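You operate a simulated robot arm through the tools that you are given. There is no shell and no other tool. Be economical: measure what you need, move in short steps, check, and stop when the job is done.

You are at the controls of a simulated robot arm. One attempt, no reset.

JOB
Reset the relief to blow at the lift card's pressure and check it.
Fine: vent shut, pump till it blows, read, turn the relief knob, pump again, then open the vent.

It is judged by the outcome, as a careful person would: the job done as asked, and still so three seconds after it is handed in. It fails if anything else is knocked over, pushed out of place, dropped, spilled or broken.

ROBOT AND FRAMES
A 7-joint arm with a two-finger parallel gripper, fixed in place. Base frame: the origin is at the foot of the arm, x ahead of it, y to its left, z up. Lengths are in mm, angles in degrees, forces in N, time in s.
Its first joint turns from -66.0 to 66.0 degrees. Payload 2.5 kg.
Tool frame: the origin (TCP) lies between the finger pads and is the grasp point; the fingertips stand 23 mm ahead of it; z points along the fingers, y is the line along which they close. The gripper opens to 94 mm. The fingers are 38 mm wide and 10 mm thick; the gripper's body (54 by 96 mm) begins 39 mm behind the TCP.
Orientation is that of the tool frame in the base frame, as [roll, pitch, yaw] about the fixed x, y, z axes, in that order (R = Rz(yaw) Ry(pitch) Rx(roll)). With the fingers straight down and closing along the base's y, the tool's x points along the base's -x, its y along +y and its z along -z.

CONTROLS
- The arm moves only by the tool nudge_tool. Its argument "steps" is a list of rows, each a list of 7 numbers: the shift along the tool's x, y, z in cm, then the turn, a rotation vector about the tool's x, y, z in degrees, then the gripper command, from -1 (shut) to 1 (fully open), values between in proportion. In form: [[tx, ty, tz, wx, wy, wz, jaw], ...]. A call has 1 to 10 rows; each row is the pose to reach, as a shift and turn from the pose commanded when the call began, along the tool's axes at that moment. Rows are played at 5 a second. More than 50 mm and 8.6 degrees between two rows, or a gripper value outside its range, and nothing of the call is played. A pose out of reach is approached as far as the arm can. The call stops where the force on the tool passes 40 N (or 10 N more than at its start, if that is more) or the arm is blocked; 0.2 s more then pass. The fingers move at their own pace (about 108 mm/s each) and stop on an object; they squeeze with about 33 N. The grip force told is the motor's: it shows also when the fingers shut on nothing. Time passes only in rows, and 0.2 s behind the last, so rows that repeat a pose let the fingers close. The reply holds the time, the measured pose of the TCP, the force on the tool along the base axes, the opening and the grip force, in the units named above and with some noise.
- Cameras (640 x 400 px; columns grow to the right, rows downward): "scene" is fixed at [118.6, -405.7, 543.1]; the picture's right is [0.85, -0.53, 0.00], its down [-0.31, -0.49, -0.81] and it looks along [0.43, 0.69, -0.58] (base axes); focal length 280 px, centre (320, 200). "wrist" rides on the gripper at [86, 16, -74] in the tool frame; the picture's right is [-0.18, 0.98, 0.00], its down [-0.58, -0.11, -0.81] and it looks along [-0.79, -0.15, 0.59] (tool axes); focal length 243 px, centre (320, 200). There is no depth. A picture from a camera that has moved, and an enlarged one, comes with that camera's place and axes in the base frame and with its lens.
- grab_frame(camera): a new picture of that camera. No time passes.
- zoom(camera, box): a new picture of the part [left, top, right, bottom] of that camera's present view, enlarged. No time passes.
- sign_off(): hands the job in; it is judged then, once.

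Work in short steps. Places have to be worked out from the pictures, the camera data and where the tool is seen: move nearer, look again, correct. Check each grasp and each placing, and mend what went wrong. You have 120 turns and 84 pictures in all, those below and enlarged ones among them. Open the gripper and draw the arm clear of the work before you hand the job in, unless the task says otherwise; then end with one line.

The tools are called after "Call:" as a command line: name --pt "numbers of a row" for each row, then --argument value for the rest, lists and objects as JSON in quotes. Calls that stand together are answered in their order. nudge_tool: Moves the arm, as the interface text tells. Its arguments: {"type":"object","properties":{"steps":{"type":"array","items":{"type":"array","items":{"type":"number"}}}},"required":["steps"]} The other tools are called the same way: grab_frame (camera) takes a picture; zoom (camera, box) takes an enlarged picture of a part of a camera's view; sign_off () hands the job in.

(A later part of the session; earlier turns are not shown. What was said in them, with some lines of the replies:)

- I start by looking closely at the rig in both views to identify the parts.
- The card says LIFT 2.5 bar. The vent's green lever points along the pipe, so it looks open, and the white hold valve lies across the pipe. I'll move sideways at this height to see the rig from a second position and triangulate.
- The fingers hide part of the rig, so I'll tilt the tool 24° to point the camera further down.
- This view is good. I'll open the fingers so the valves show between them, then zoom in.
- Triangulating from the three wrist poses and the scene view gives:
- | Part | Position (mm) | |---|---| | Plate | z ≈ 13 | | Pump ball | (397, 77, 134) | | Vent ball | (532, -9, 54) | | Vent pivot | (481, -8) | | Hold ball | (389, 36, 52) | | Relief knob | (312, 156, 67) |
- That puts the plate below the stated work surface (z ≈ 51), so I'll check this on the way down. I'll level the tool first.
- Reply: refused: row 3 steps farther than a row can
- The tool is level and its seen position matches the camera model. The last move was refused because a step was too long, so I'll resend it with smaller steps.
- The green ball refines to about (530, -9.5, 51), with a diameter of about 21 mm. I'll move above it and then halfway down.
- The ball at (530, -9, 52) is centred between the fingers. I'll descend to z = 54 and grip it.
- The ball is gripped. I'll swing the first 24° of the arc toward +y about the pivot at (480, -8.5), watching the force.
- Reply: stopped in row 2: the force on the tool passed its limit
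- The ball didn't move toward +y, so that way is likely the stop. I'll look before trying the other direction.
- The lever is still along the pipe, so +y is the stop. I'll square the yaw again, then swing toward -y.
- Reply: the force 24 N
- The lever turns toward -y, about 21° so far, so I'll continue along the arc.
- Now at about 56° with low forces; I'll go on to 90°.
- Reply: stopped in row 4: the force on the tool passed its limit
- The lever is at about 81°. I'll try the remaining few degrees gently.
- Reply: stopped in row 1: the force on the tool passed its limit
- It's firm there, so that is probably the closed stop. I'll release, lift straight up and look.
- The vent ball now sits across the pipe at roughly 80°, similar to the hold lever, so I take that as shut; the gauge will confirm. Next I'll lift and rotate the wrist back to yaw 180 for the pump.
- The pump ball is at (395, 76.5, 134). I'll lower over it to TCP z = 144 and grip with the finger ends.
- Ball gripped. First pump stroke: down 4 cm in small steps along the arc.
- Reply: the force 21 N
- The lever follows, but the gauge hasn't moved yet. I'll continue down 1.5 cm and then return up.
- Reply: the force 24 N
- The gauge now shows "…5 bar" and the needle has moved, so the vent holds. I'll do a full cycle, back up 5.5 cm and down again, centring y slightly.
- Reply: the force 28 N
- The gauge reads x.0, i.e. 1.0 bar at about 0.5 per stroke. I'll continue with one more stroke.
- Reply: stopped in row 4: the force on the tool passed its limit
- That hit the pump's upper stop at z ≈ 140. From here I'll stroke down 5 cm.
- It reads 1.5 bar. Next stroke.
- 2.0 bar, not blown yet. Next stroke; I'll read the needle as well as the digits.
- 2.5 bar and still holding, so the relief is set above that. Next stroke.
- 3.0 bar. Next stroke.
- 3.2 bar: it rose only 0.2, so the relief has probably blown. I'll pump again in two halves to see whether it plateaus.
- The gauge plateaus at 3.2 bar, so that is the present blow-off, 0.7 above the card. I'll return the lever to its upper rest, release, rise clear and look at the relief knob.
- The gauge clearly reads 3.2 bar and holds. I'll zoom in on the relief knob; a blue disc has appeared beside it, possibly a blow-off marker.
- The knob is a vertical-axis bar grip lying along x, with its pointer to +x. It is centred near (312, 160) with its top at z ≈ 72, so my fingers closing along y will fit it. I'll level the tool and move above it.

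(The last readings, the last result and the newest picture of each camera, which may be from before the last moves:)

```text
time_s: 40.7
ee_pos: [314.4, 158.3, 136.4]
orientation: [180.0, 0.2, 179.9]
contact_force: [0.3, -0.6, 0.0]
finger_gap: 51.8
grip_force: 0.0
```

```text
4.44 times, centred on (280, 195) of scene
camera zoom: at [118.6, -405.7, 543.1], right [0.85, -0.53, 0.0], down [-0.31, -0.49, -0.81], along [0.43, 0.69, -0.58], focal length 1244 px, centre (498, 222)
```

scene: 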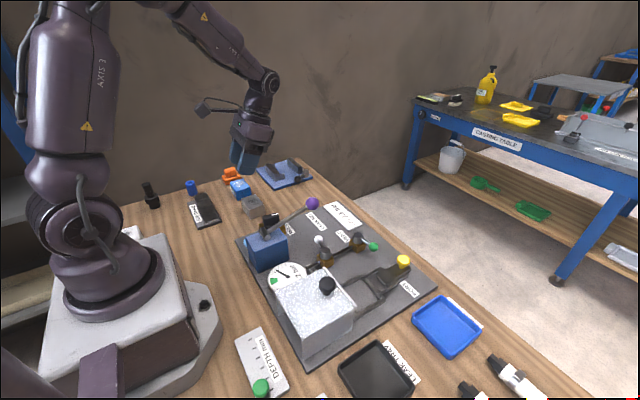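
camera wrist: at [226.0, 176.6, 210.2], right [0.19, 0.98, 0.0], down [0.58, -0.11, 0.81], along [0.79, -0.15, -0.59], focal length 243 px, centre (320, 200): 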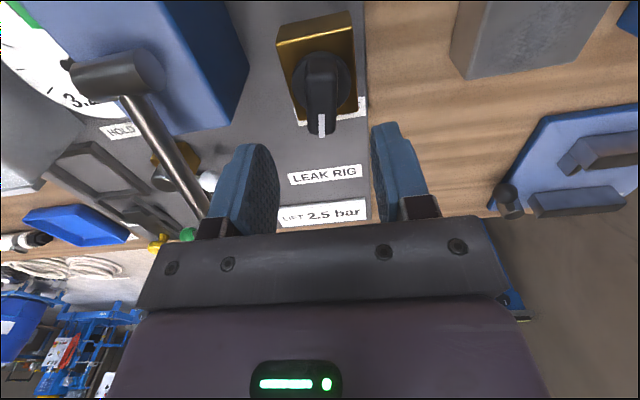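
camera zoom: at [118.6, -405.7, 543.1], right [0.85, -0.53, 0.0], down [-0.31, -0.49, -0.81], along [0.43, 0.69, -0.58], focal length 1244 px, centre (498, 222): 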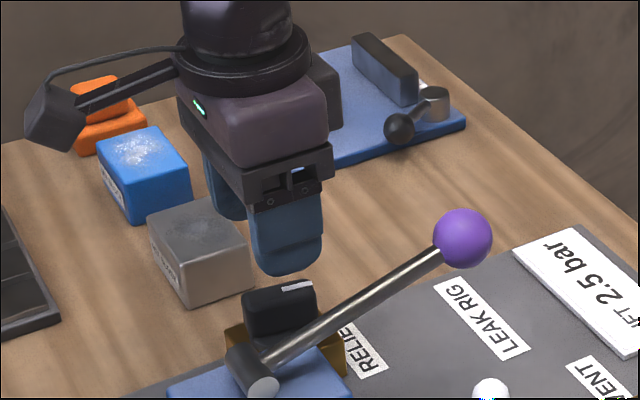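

The knob centre is at about (311, 160.5). I'll descend to z = 78, check the force, and grip.

Call:
nudge_tool --pt "0.3 0.2 2 0 0 0 0.1" --pt "0.3 0.2 4 0 0 0 0.1" --pt "0.3 0.2 5.8 0 0 0 0.1" --pt "0.3 0.2 5.8 0 0 0 -1" --pt "0.3 0.2 5.8 0 0 0 -1" --pt "0.3 0.2 5.8 0 0 0 -1"

Call:
grab_frame --camera "wrist"

Call:
zoom --camera "scene" --box '[220, 170, 340, 260]'

```text
time_s: 42.1
ee_pos: [308.8, 159.7, 78.3]
orientation: [-179.9, 0.1, 179.8]
contact_force: [0.7, -13.7, -3.4]
finger_gap: 19.8
grip_force: 45.1
```

```text
44 pictures are left
camera wrist: at [222.8, 177.6, 151.7], right [0.19, 0.98, 0.0], down [0.58, -0.11, 0.81], along [0.79, -0.15, -0.59], focal length 243 px, centre (320, 200)
```

wrist: 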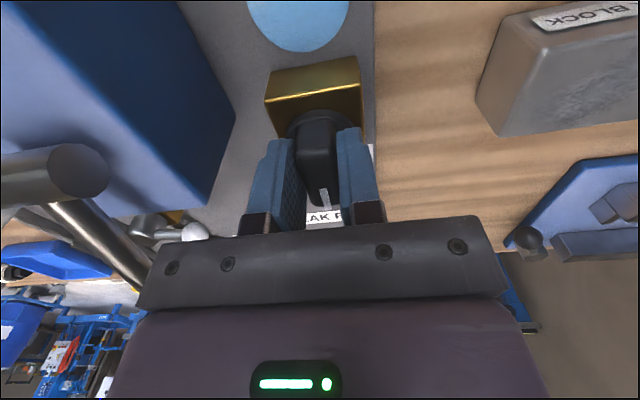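

```text
4.44 times, centred on (280, 215) of scene
camera zoom: at [118.6, -405.7, 543.1], right [0.85, -0.53, 0.0], down [-0.31, -0.49, -0.81], along [0.43, 0.69, -0.58], focal length 1244 px, centre (498, 133)
```

zoom: 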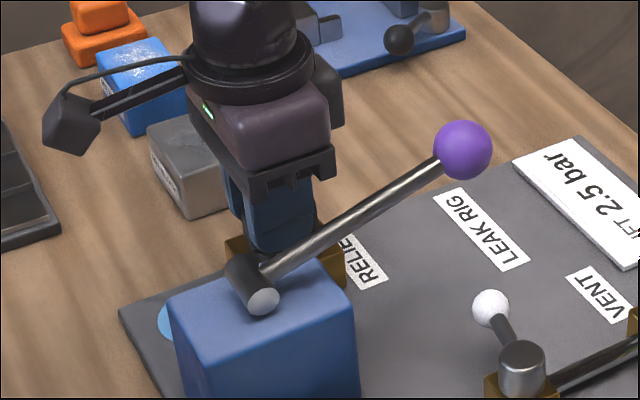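

Gripped at 19.8 mm on the bar. I'll turn 16° counter-clockwise, expecting that to lower the setting, and watch the gauge.

Call:
nudge_tool --pt "0 0 0 0 0 -8 -1" --pt "0 0 0 0 0 -16 -1" --pt "0 0 0 0 0 -16 -1"

Call:
zoom --camera "scene" --box '[235, 195, 355, 305]'

```text
time_s: 42.9
ee_pos: [310.0, 158.7, 75.9]
orientation: [-179.6, -0.1, -164.2]
contact_force: [5.8, -23.8, -20.8]
finger_gap: 19.8
grip_force: 45.3
```

```text
3.64 times, centred on (295, 250) of scene
camera zoom: at [118.7, -405.6, 543.1], right [0.85, -0.53, 0.0], down [-0.31, -0.49, -0.81], along [0.43, 0.69, -0.58], focal length 1018 px, centre (411, 18)
```

zoom: 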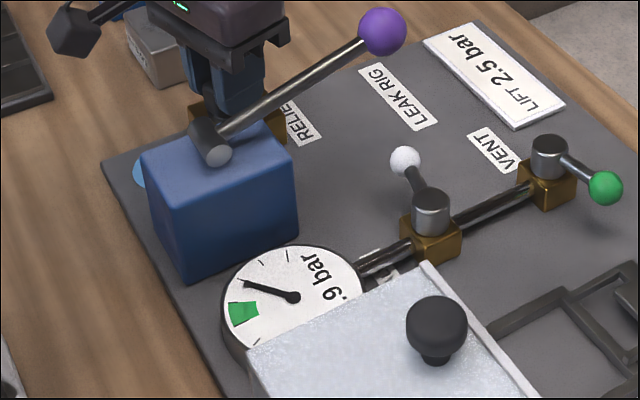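

It dropped live to 2.9, so counter-clockwise lowers it, at about 0.02 bar per degree. I'll turn 14° more and ease off the side load.

Call:
nudge_tool --pt "0 -0.1 -0.1 0 0 -7 -1" --pt "0 -0.1 -0.1 0 0 -14 -1" --pt "0 -0.1 -0.1 0 0 -14 -1"

Call:
zoom --camera "scene" --box '[250, 245, 340, 305]'

```text
time_s: 43.3
ee_pos: [311.0, 157.8, 76.7]
orientation: [-179.8, 0.0, -159.4]
contact_force: [4.1, -0.5, -3.5]
finger_gap: 19.7
grip_force: 45.2
stopped in row 1: the force on the tool passed its limit (the readings are from after the stop); the commanded pose is now the measured one
```

```text
6.67 times, centred on (295, 275) of scene
camera zoom: at [118.7, -405.6, 543.1], right [0.85, -0.53, 0.0], down [-0.31, -0.49, -0.81], along [0.43, 0.69, -0.58], focal length 1866 px, centre (487, -300)
```

zoom: 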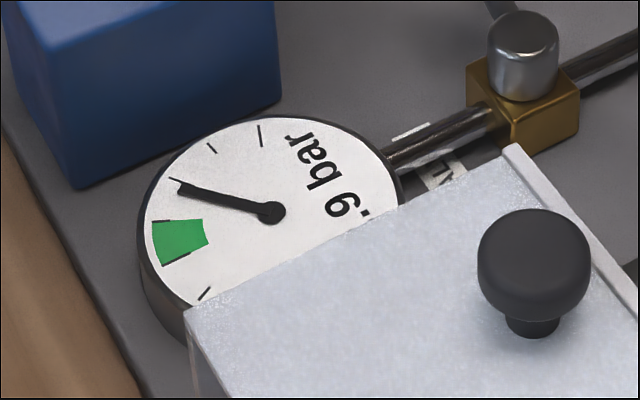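

Forces have reset to about zero. I'll continue with pure rotation.

Call:
nudge_tool --pt "0 0 0 0 0 -4 -1" --pt "0 0 0 0 0 -8 -1" --pt "0 0 0 0 0 -12 -1" --pt "0 0 0 0 0 -12 -1"

Call:
zoom --camera "scene" --box '[250, 245, 340, 305]'

```text
time_s: 44.3
ee_pos: [310.9, 158.1, 76.9]
orientation: [-179.6, -0.2, -147.2]
contact_force: [9.1, -10.5, -16.2]
finger_gap: 20.1
grip_force: 44.9
```

```text
6.67 times, centred on (295, 275) of scene
camera zoom: at [118.7, -405.7, 543.1], right [0.85, -0.53, 0.0], down [-0.31, -0.49, -0.81], along [0.43, 0.69, -0.58], focal length 1866 px, centre (487, -300)
```

zoom: 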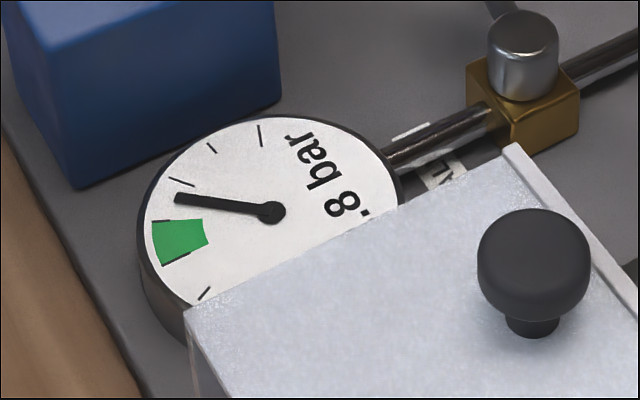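

2.8 bar at 32°. I'll turn 14° more.

Call:
nudge_tool --pt "0 0 0 0 0 -5 -1" --pt "0 0 0 0 0 -10 -1" --pt "0 0 0 0 0 -14 -1" --pt "0 0 0 0 0 -14 -1"

Call:
zoom --camera "scene" --box '[250, 245, 340, 305]'

```text
time_s: 45.3
ee_pos: [310.9, 156.4, 76.6]
orientation: [-179.5, -0.1, -133.5]
contact_force: [17.4, -20.3, -15.8]
finger_gap: 19.8
grip_force: 45.2
```

```text
6.67 times, centred on (295, 275) of scene
camera zoom: at [118.7, -405.7, 543.1], right [0.85, -0.53, 0.0], down [-0.31, -0.49, -0.81], along [0.43, 0.69, -0.58], focal length 1866 px, centre (487, -300)
```

zoom: 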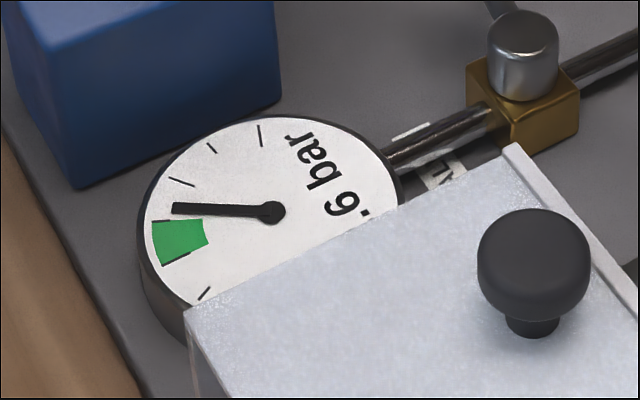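

2.6 bar at 46°. I'll turn 6° more, easing the side load.

Call:
nudge_tool --pt "0 -0.1 0 0 0 -3 -1" --pt "0 -0.12 0 0 0 -6 -1" --pt "0 -0.12 0 0 0 -6 -1"

Call:
zoom --camera "scene" --box '[250, 245, 340, 305]'

```text
time_s: 46.1
ee_pos: [311.9, 156.2, 76.4]
orientation: [-179.6, -0.2, -127.4]
contact_force: [15.4, -20.3, -7.0]
finger_gap: 19.9
grip_force: 44.9
```

```text
6.67 times, centred on (295, 275) of scene
camera zoom: at [118.6, -405.7, 543.1], right [0.85, -0.53, 0.0], down [-0.31, -0.49, -0.81], along [0.43, 0.69, -0.58], focal length 1866 px, centre (487, -300)
```

zoom: 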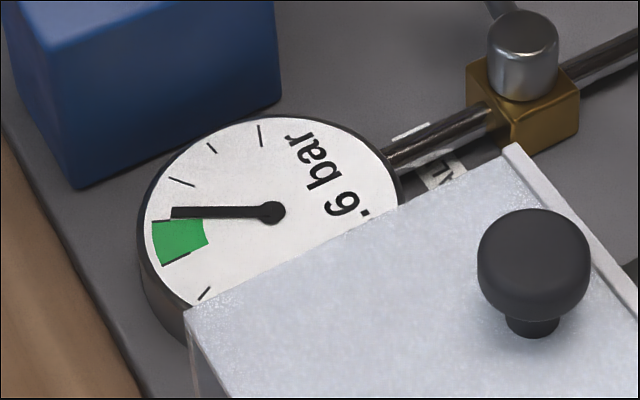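

It still shows 2.6, but the needle is about half a division above 2.5. I'll turn 4° more.

Call:
nudge_tool --pt "0 -0.05 0 0 0 -2 -1" --pt "0 -0.05 0 0 0 -4 -1" --pt "0 -0.05 0 0 0 -4 -1"

Call:
zoom --camera "scene" --box '[250, 245, 340, 305]'

```text
time_s: 46.9
ee_pos: [312.6, 155.6, 78.0]
orientation: [-179.7, -0.3, -123.3]
contact_force: [11.8, -20.6, 0.0]
finger_gap: 19.9
grip_force: 45.4
```

```text
6.67 times, centred on (295, 275) of scene
camera zoom: at [118.6, -405.7, 543.1], right [0.85, -0.53, 0.0], down [-0.31, -0.49, -0.81], along [0.43, 0.69, -0.58], focal length 1866 px, centre (487, -300)
```

zoom: 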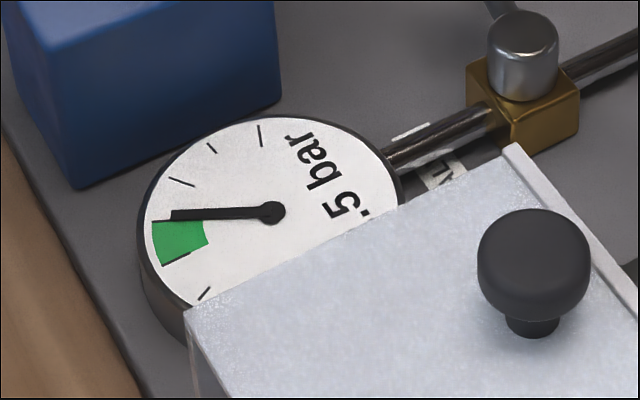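

It shows 2.5, having just crossed over. I'll nudge about 2° further to centre on 2.50.

Call:
nudge_tool --pt "0 -0.03 0 0 0 -1.2 -1" --pt "0 -0.05 0 0 0 -2.4 -1" --pt "0 -0.05 0 0 0 -2.4 -1"

Call:
zoom --camera "scene" --box '[270, 260, 300, 280]'

```text
time_s: 47.7
ee_pos: [312.1, 155.3, 77.1]
orientation: [-179.7, -0.3, -121.0]
contact_force: [11.0, -17.6, -0.2]
finger_gap: 19.8
grip_force: 44.9
```

```text
16.00 times, centred on (285, 270) of scene
camera zoom: at [118.6, -405.7, 543.1], right [0.85, -0.53, 0.0], down [-0.31, -0.49, -0.81], along [0.43, 0.69, -0.58], focal length 4478 px, centre (880, -920)
```

zoom: 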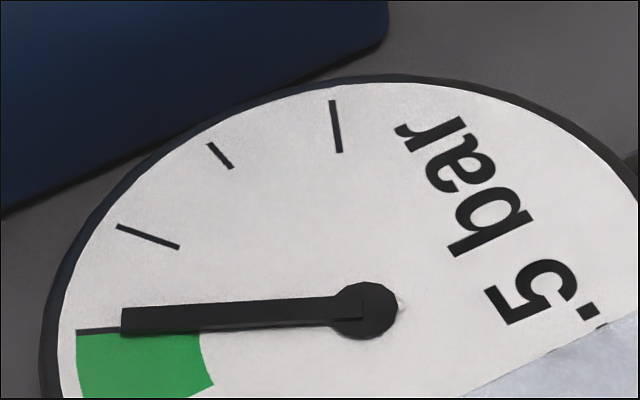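

Digits read 2.5 with the needle a hair above the 2.5 tick. I'll turn about 1° more, then release the knob and rise.

Call:
nudge_tool --pt "0 -0.02 0 0 0 -1.2 -1" --pt "0 -0.02 0 0 0 -1.2 -1" --pt "0 -0.02 0 0 0 -1.2 -0.2" --pt "0 -0.02 0 0 0 -1.2 -0.1" --pt "0 -0.02 -4 0 0 -1.2 -0.1" --pt "0 -0.02 -8 0 0 -1.2 -0.1" --pt "0 -0.02 -12 0 0 -1.2 -0.1" --pt "0 -0.02 -14 0 0 -1.2 -0.1"

Call:
zoom --camera "scene" --box '[235, 195, 355, 305]'

```text
time_s: 49.5
ee_pos: [311.3, 157.5, 217.5]
orientation: [-179.9, -0.3, -119.5]
contact_force: [0.4, -0.1, 0.4]
finger_gap: 42.0
grip_force: 0.0
```

```text
3.64 times, centred on (295, 250) of scene
camera zoom: at [118.6, -405.7, 543.1], right [0.85, -0.53, 0.0], down [-0.31, -0.49, -0.81], along [0.43, 0.69, -0.58], focal length 1018 px, centre (411, 18)
```

zoom: 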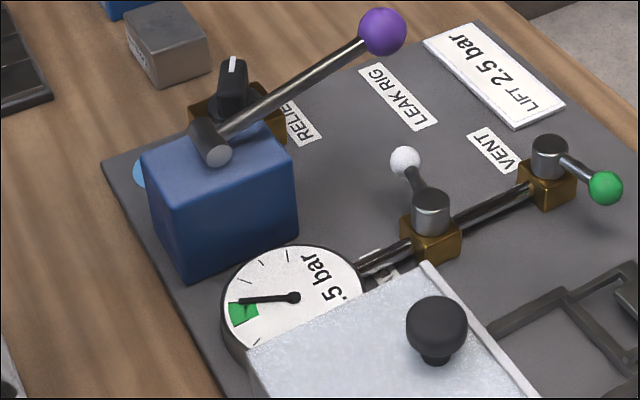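

The knob is turned, holding 2.5 bar. To check it I'll go back to the pump, rotating the wrist to yaw 180 first.

Call:
nudge_tool --pt "0 0 0 0 0 8 -0.1" --pt "0 0 0 0 0 16 0.1" --pt "0 0 0 0 0 24 0.1" --pt "0 0 0 0 0 32 0.1" --pt "0 0 0 0 0 40 0.1" --pt "0 0 0 0 0 48 0.1" --pt "0 0 0 0 0 56 0.1" --pt "0 0 0 0 0 60.5 0.1" --pt "0 0 0 0 0 60.5 0.1"

Call:
nudge_tool --pt "-3 -3 0 0 0 0 0.1" --pt "-6 -6 0 0 0 0 0.1" --pt "-8.5 -8.2 1 0 0 0 0.1" --pt "-8.5 -8.2 2 0 0 0 0.1" --pt "-8.5 -8.2 2 0 0 0 0.1"

Call:
grab_frame --camera "wrist"

```text
time_s: 51.5
ee_pos: [312.0, 157.5, 217.2]
orientation: [-179.7, 0.1, 179.9]
contact_force: [-0.5, 0.1, -0.8]
finger_gap: 51.7
grip_force: 0.1
```

```text
time_s: 52.7
ee_pos: [396.6, 75.9, 196.7]
orientation: [-179.7, 0.1, 179.8]
contact_force: [-0.5, -1.1, 0.6]
finger_gap: 51.7
grip_force: 0.1
```

```text
34 pictures are left
camera wrist: at [309.9, 92.6, 272.1], right [0.19, 0.98, 0.0], down [0.58, -0.11, 0.81], along [0.79, -0.15, -0.59], focal length 243 px, centre (320, 200)
```

wrist: 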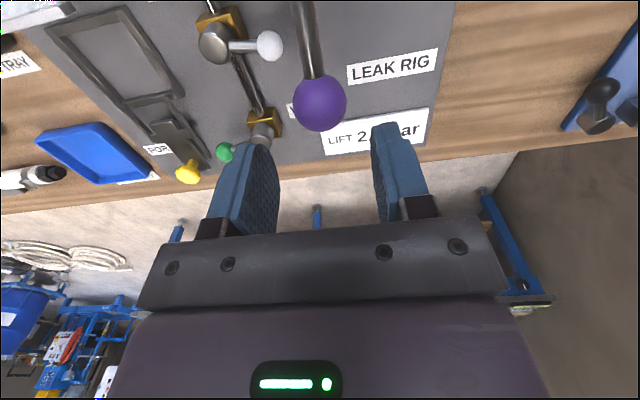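

The ball is where I left it. I'll descend, grip, and do one full stroke.

Call:
nudge_tool --pt "0.1 0 2.5 0 0 0 0.1" --pt "0.1 0 5.2 0 0 0 0.1" --pt "0.1 0 5.2 0 0 0 -1" --pt "0.1 0 5.2 0 0 0 -1" --pt "0.0 0 6.2 0 0 0 -1" --pt "-0.2 0 7.5 0 0 0 -1" --pt "-0.4 0 8.8 0 0 0 -1" --pt "-0.5 0 10.3 0 0 0 -1" --pt "-0.5 0 10.7 0 0 0 -1"

Call:
zoom --camera "scene" --box '[235, 195, 355, 305]'

```text
time_s: 54.7
ee_pos: [400.8, 74.8, 90.1]
orientation: [-179.8, -0.3, 179.9]
contact_force: [-12.1, -0.6, 15.7]
finger_gap: 33.3
grip_force: 45.3
```

```text
3.64 times, centred on (295, 250) of scene
camera zoom: at [118.6, -405.7, 543.1], right [0.85, -0.53, 0.0], down [-0.31, -0.49, -0.81], along [0.43, 0.69, -0.58], focal length 1018 px, centre (411, 18)
```

zoom: 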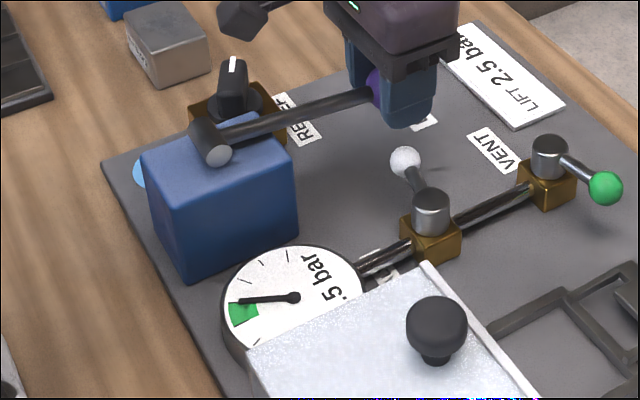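

Still 2.5 bar after a full stroke. One more stroke to confirm the plateau, then the gauge again.

Call:
nudge_tool --pt "-0.05 0 -1.5 0 0 0 -1" --pt "0.1 0 -3.2 0 0 0 -1" --pt "0.4 0 -4.7 0 0 0 -1" --pt "0.4 0 -4.7 0 0 0 -1" --pt "0.3 0 -3.8 0 0 0 -1" --pt "0.1 0 -2.5 0 0 0 -1" --pt "0 0 -1.2 0 0 0 -1" --pt "0 0 0.1 0 0 0 -1" --pt "0 0 0.1 0 0 0 -1"

Call:
zoom --camera "scene" --box '[270, 260, 300, 280]'

```text
time_s: 56.7
ee_pos: [401.3, 74.3, 89.4]
orientation: [-179.8, -0.1, 179.9]
contact_force: [-3.3, 7.3, 13.1]
finger_gap: 33.0
grip_force: 44.8
```

```text
16.00 times, centred on (285, 270) of scene
camera zoom: at [118.6, -405.7, 543.1], right [0.85, -0.53, 0.0], down [-0.31, -0.49, -0.81], along [0.43, 0.69, -0.58], focal length 4478 px, centre (880, -920)
```

zoom: 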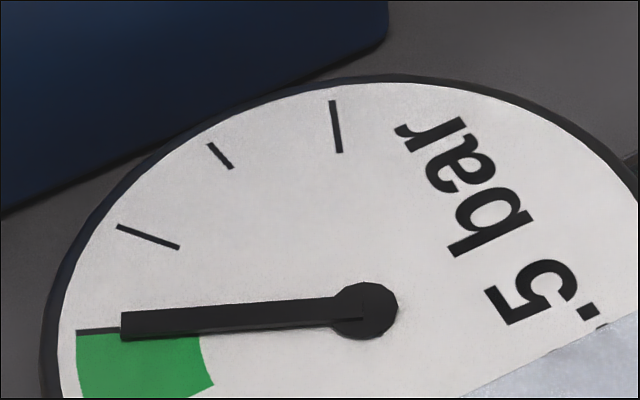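

It plateaus at 2.5 bar, so the relief now blows at the card's pressure. I'll return the lever to the top, release and rise.

Call:
nudge_tool --pt "-0.05 0 -1.5 0 0 0 -1" --pt "0.1 0 -3.2 0 0 0 -1" --pt "0.4 0 -4.7 0 0 0 -1" --pt "0.4 0 -4.9 0 0 0 -1" --pt "0.4 0 -4.9 0 0 0 0.0" --pt "0.4 0 -4.9 0 0 0 0.1" --pt "0.4 0 -9 0 0 0 0.1" --pt "0.4 0 -13 0 0 0 0.1"

Call:
nudge_tool --pt "-3 -4 0 0 0 0 -0.1" --pt "-6 -8 0 0 0 0 -0.1" --pt "-9 -12 0 0 0 0 -0.1" --pt "-9 -13.3 0 0 0 8 -0.1" --pt "-9 -13.3 0 0 0 16 -0.1" --pt "-9 -13.3 0 0 0 24 -0.1" --pt "-9 -13.3 0 0 0 32 -0.1" --pt "-9 -13.3 0 0 0 40 -0.1"

Call:
nudge_tool --pt "0 0 0 0 0 8 -0.1" --pt "0 0 0 0 0 16 -0.1" --pt "0 0 0 0 0 24 -0.1" --pt "0 0 0 0 0 32 -0.1" --pt "0 0 0 0 0 40 -0.1" --pt "0 0 2 0 0 40 -0.1" --pt "0 0 5 0 0 40 -0.1" --pt "0 0 8 0 0 40 -0.1" --pt "0 0 8 0 0 40 -0.1"

Call:
grab_frame --camera "wrist"

Call:
zoom --camera "scene" --box '[260, 160, 440, 280]'

```text
time_s: 58.5
ee_pos: [397.7, 76.2, 218.7]
orientation: [-179.7, 0.0, 179.7]
contact_force: [0.4, 0.2, 0.4]
finger_gap: 51.8
grip_force: 0.0
```

```text
time_s: 60.3
ee_pos: [487.5, -58.9, 220.7]
orientation: [-179.7, 0.1, 139.6]
contact_force: [-0.1, 0.7, 0.0]
finger_gap: 42.3
grip_force: 0.1
```

```text
time_s: 62.3
ee_pos: [486.3, -59.6, 139.7]
orientation: [-180.0, 0.3, 99.7]
contact_force: [0.8, -0.1, -0.3]
finger_gap: 42.3
grip_force: 0.0
```

```text
31 pictures are left
camera wrist: at [488.0, 30.0, 214.4], right [1.0, -0.01, 0.0], down [-0.01, -0.59, 0.81], along [-0.01, -0.81, -0.59], focal length 243 px, centre (320, 200)
```

wrist: 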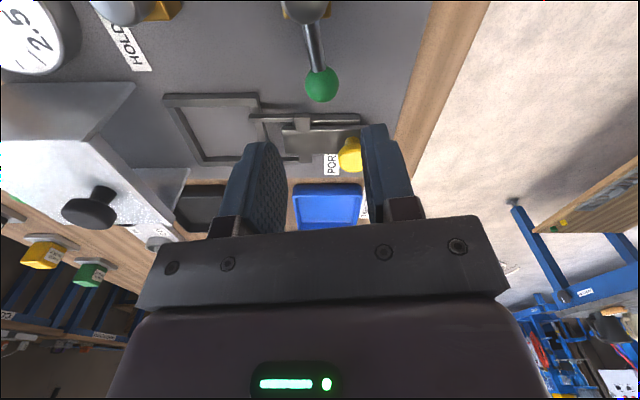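

```text
3.33 times, centred on (350, 220) of scene
camera zoom: at [118.6, -405.7, 543.1], right [0.85, -0.53, 0.0], down [-0.31, -0.49, -0.81], along [0.43, 0.69, -0.58], focal length 933 px, centre (220, 133)
```

zoom: 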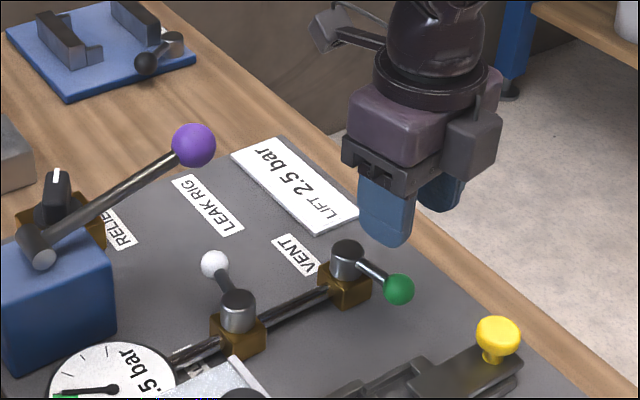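

The wrist view confirms the gauge at 2.5. The vent ball is at (488.5, -58, 52); I'll descend and grip it.

Call:
nudge_tool --pt "0.11 0.22 3 0 0 0 -0.1" --pt "0.11 0.22 6 0 0 0 -0.1" --pt "0.11 0.22 8.5 0 0 0 -0.1" --pt "0.11 0.22 8.5 0 0 0 -1" --pt "0.11 0.22 8.5 0 0 0 -1" --pt "0.11 0.22 8.5 0 0 0 -1"

```text
time_s: 63.7
ee_pos: [489.0, -57.7, 55.0]
orientation: [-180.0, 0.2, 99.8]
contact_force: [-2.8, -0.2, 0.1]
finger_gap: 23.5
grip_force: 45.2
```

Gripped. I'll swing back 40° along the arc toward open.

Call:
nudge_tool --pt "0.05 0.69 0 0 0 -8 -1" --pt "0.19 1.36 0 0 0 -16 -1" --pt "0.43 2.01 0 0 0 -24 -1" --pt "0.75 2.62 0 0 0 -32 -1" --pt "1.14 3.2 0 0 0 -40 -1" --pt "1.14 3.2 0 0 0 -40 -1"

```text
time_s: 65.1
ee_pos: [518.6, -40.2, 55.3]
orientation: [-179.8, 0.1, 140.0]
contact_force: [-17.2, 7.7, 6.2]
finger_gap: 23.4
grip_force: 44.6
```

Call:
nudge_tool --pt "0.1 0.69 0 0 0 -8 -1" --pt "0.25 1.36 0 0 0 -16 -1" --pt "0.5 2.0 0 0 0 -24 -1" --pt "0.82 2.6 0 0 0 -32 -1" --pt "1.18 3.1 0 0 0 -39 -1" --pt "1.18 3.1 0 0 0 -39 -1"

Call:
zoom --camera "scene" --box '[260, 190, 420, 300]'

```text
time_s: 66.5
ee_pos: [528.7, -10.7, 55.1]
orientation: [-179.5, -0.2, 179.1]
contact_force: [-25.6, 0.1, 13.6]
finger_gap: 23.2
grip_force: 44.2
```

```text
3.64 times, centred on (340, 245) of scene
camera zoom: at [118.6, -405.7, 543.1], right [0.85, -0.53, 0.0], down [-0.31, -0.49, -0.81], along [0.43, 0.69, -0.58], focal length 1018 px, centre (247, 36)
```

zoom: 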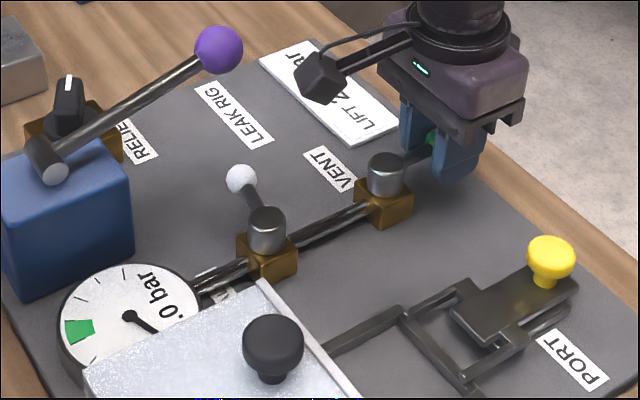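

The pressure has dropped to 0.0, with the lever back along the pipe. I'll nudge it the last millimetre to its stop, release and rise clear.

Call:
nudge_tool --pt "0.2 0.15 0 0 0 0 -1" --pt "0.2 0.15 0 0 0 0 -1" --pt "0.2 0.15 0 0 0 0 -0.1" --pt "0.2 0.15 0 0 0 0 0" --pt "0.2 0.15 -4 0 0 0 0" --pt "0.2 0.15 -8.5 0 0 0 0" --pt "0.2 0.15 -13 0 0 0 0" --pt "0.2 0.15 -17 0 0 0 0"

Call:
nudge_tool --pt "4 3 -3 0 0 0 0.5" --pt "8 6 -5 0 0 0 1" --pt "12 9 -8 0 0 0 1" --pt "16 12 -10 0 0 0 1" --pt "20 14.5 -11 0 0 0 1" --pt "22 16 -11 0 0 0 1" --pt "22 16 -11 0 0 0 1"

Call:
grab_frame --camera "scene"

Call:
zoom --camera "scene" --box '[230, 180, 440, 320]'

Call:
grab_frame --camera "wrist"

```text
time_s: 68.3
ee_pos: [527.0, -7.3, 226.6]
orientation: [-179.7, 0.0, 178.8]
contact_force: [0.4, 0.4, 0.1]
finger_gap: 46.9
grip_force: 0.1
```

```text
refused: row 1 steps farther than a row can; nothing moved
```

```text
28 pictures are left
```

scene: 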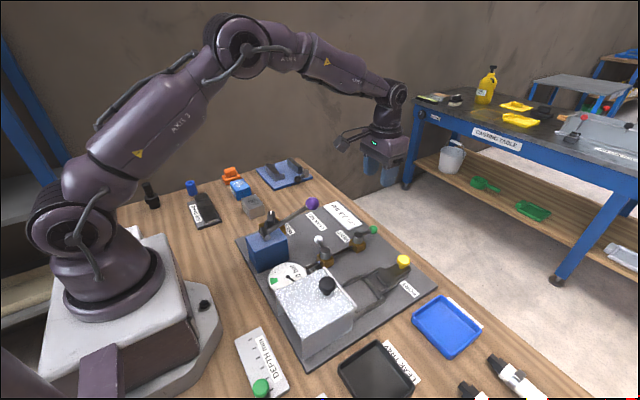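

```text
2.86 times, centred on (335, 250) of scene
camera zoom: at [118.6, -405.7, 543.1], right [0.85, -0.53, 0.0], down [-0.31, -0.49, -0.81], along [0.43, 0.69, -0.58], focal length 800 px, centre (277, 57)
```

zoom: 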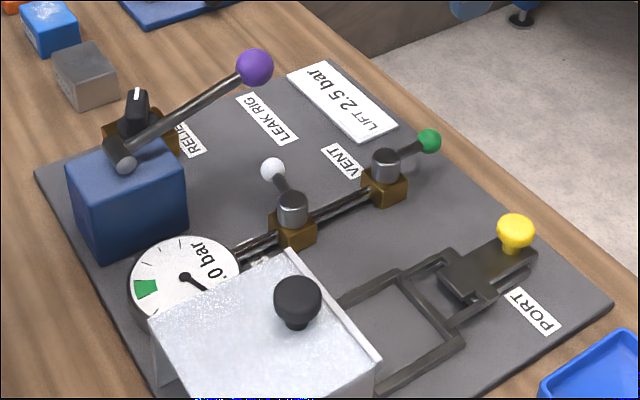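

```text
26 pictures are left
camera wrist: at [440.6, 12.2, 300.6], right [0.2, 0.98, 0.0], down [0.58, -0.12, 0.81], along [0.79, -0.17, -0.59], focal length 243 px, centre (320, 200)
```

wrist: 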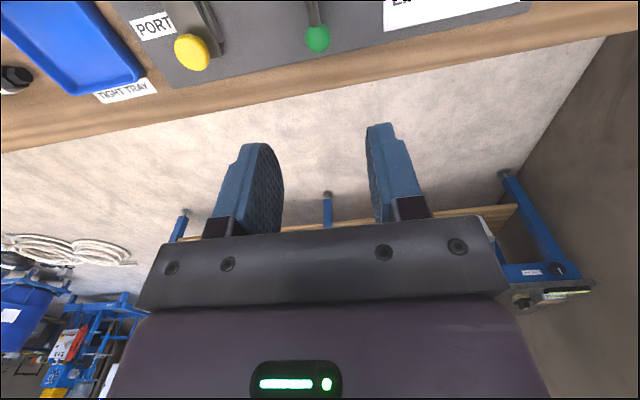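

The vent is open, the gauge reads 0.0, the pump lever is back at its start position and nothing else has moved. I'll draw the arm further back and up.

Call:
nudge_tool --pt "3 2 -3 0 0 0 0.5" --pt "6 4 -6 0 0 0 1" --pt "9 6 -9 0 0 0 1" --pt "12 8 -11 0 0 0 1" --pt "15 10 -11 0 0 0 1" --pt "15 10 -11 0 0 0 1"

Call:
sign_off

```text
time_s: 69.7
ee_pos: [379.2, 95.4, 334.3]
orientation: [-179.7, 0.1, 178.8]
contact_force: [-0.5, 0.5, -0.6]
finger_gap: 93.9
grip_force: 0.1
```

```text
The job is handed in.
```

The relief was blowing at 3.2 bar; I reset it to the card's 2.5 bar, and two more pump strokes held it there, then I opened the vent (gauge at 0.0) and drew the arm clear.
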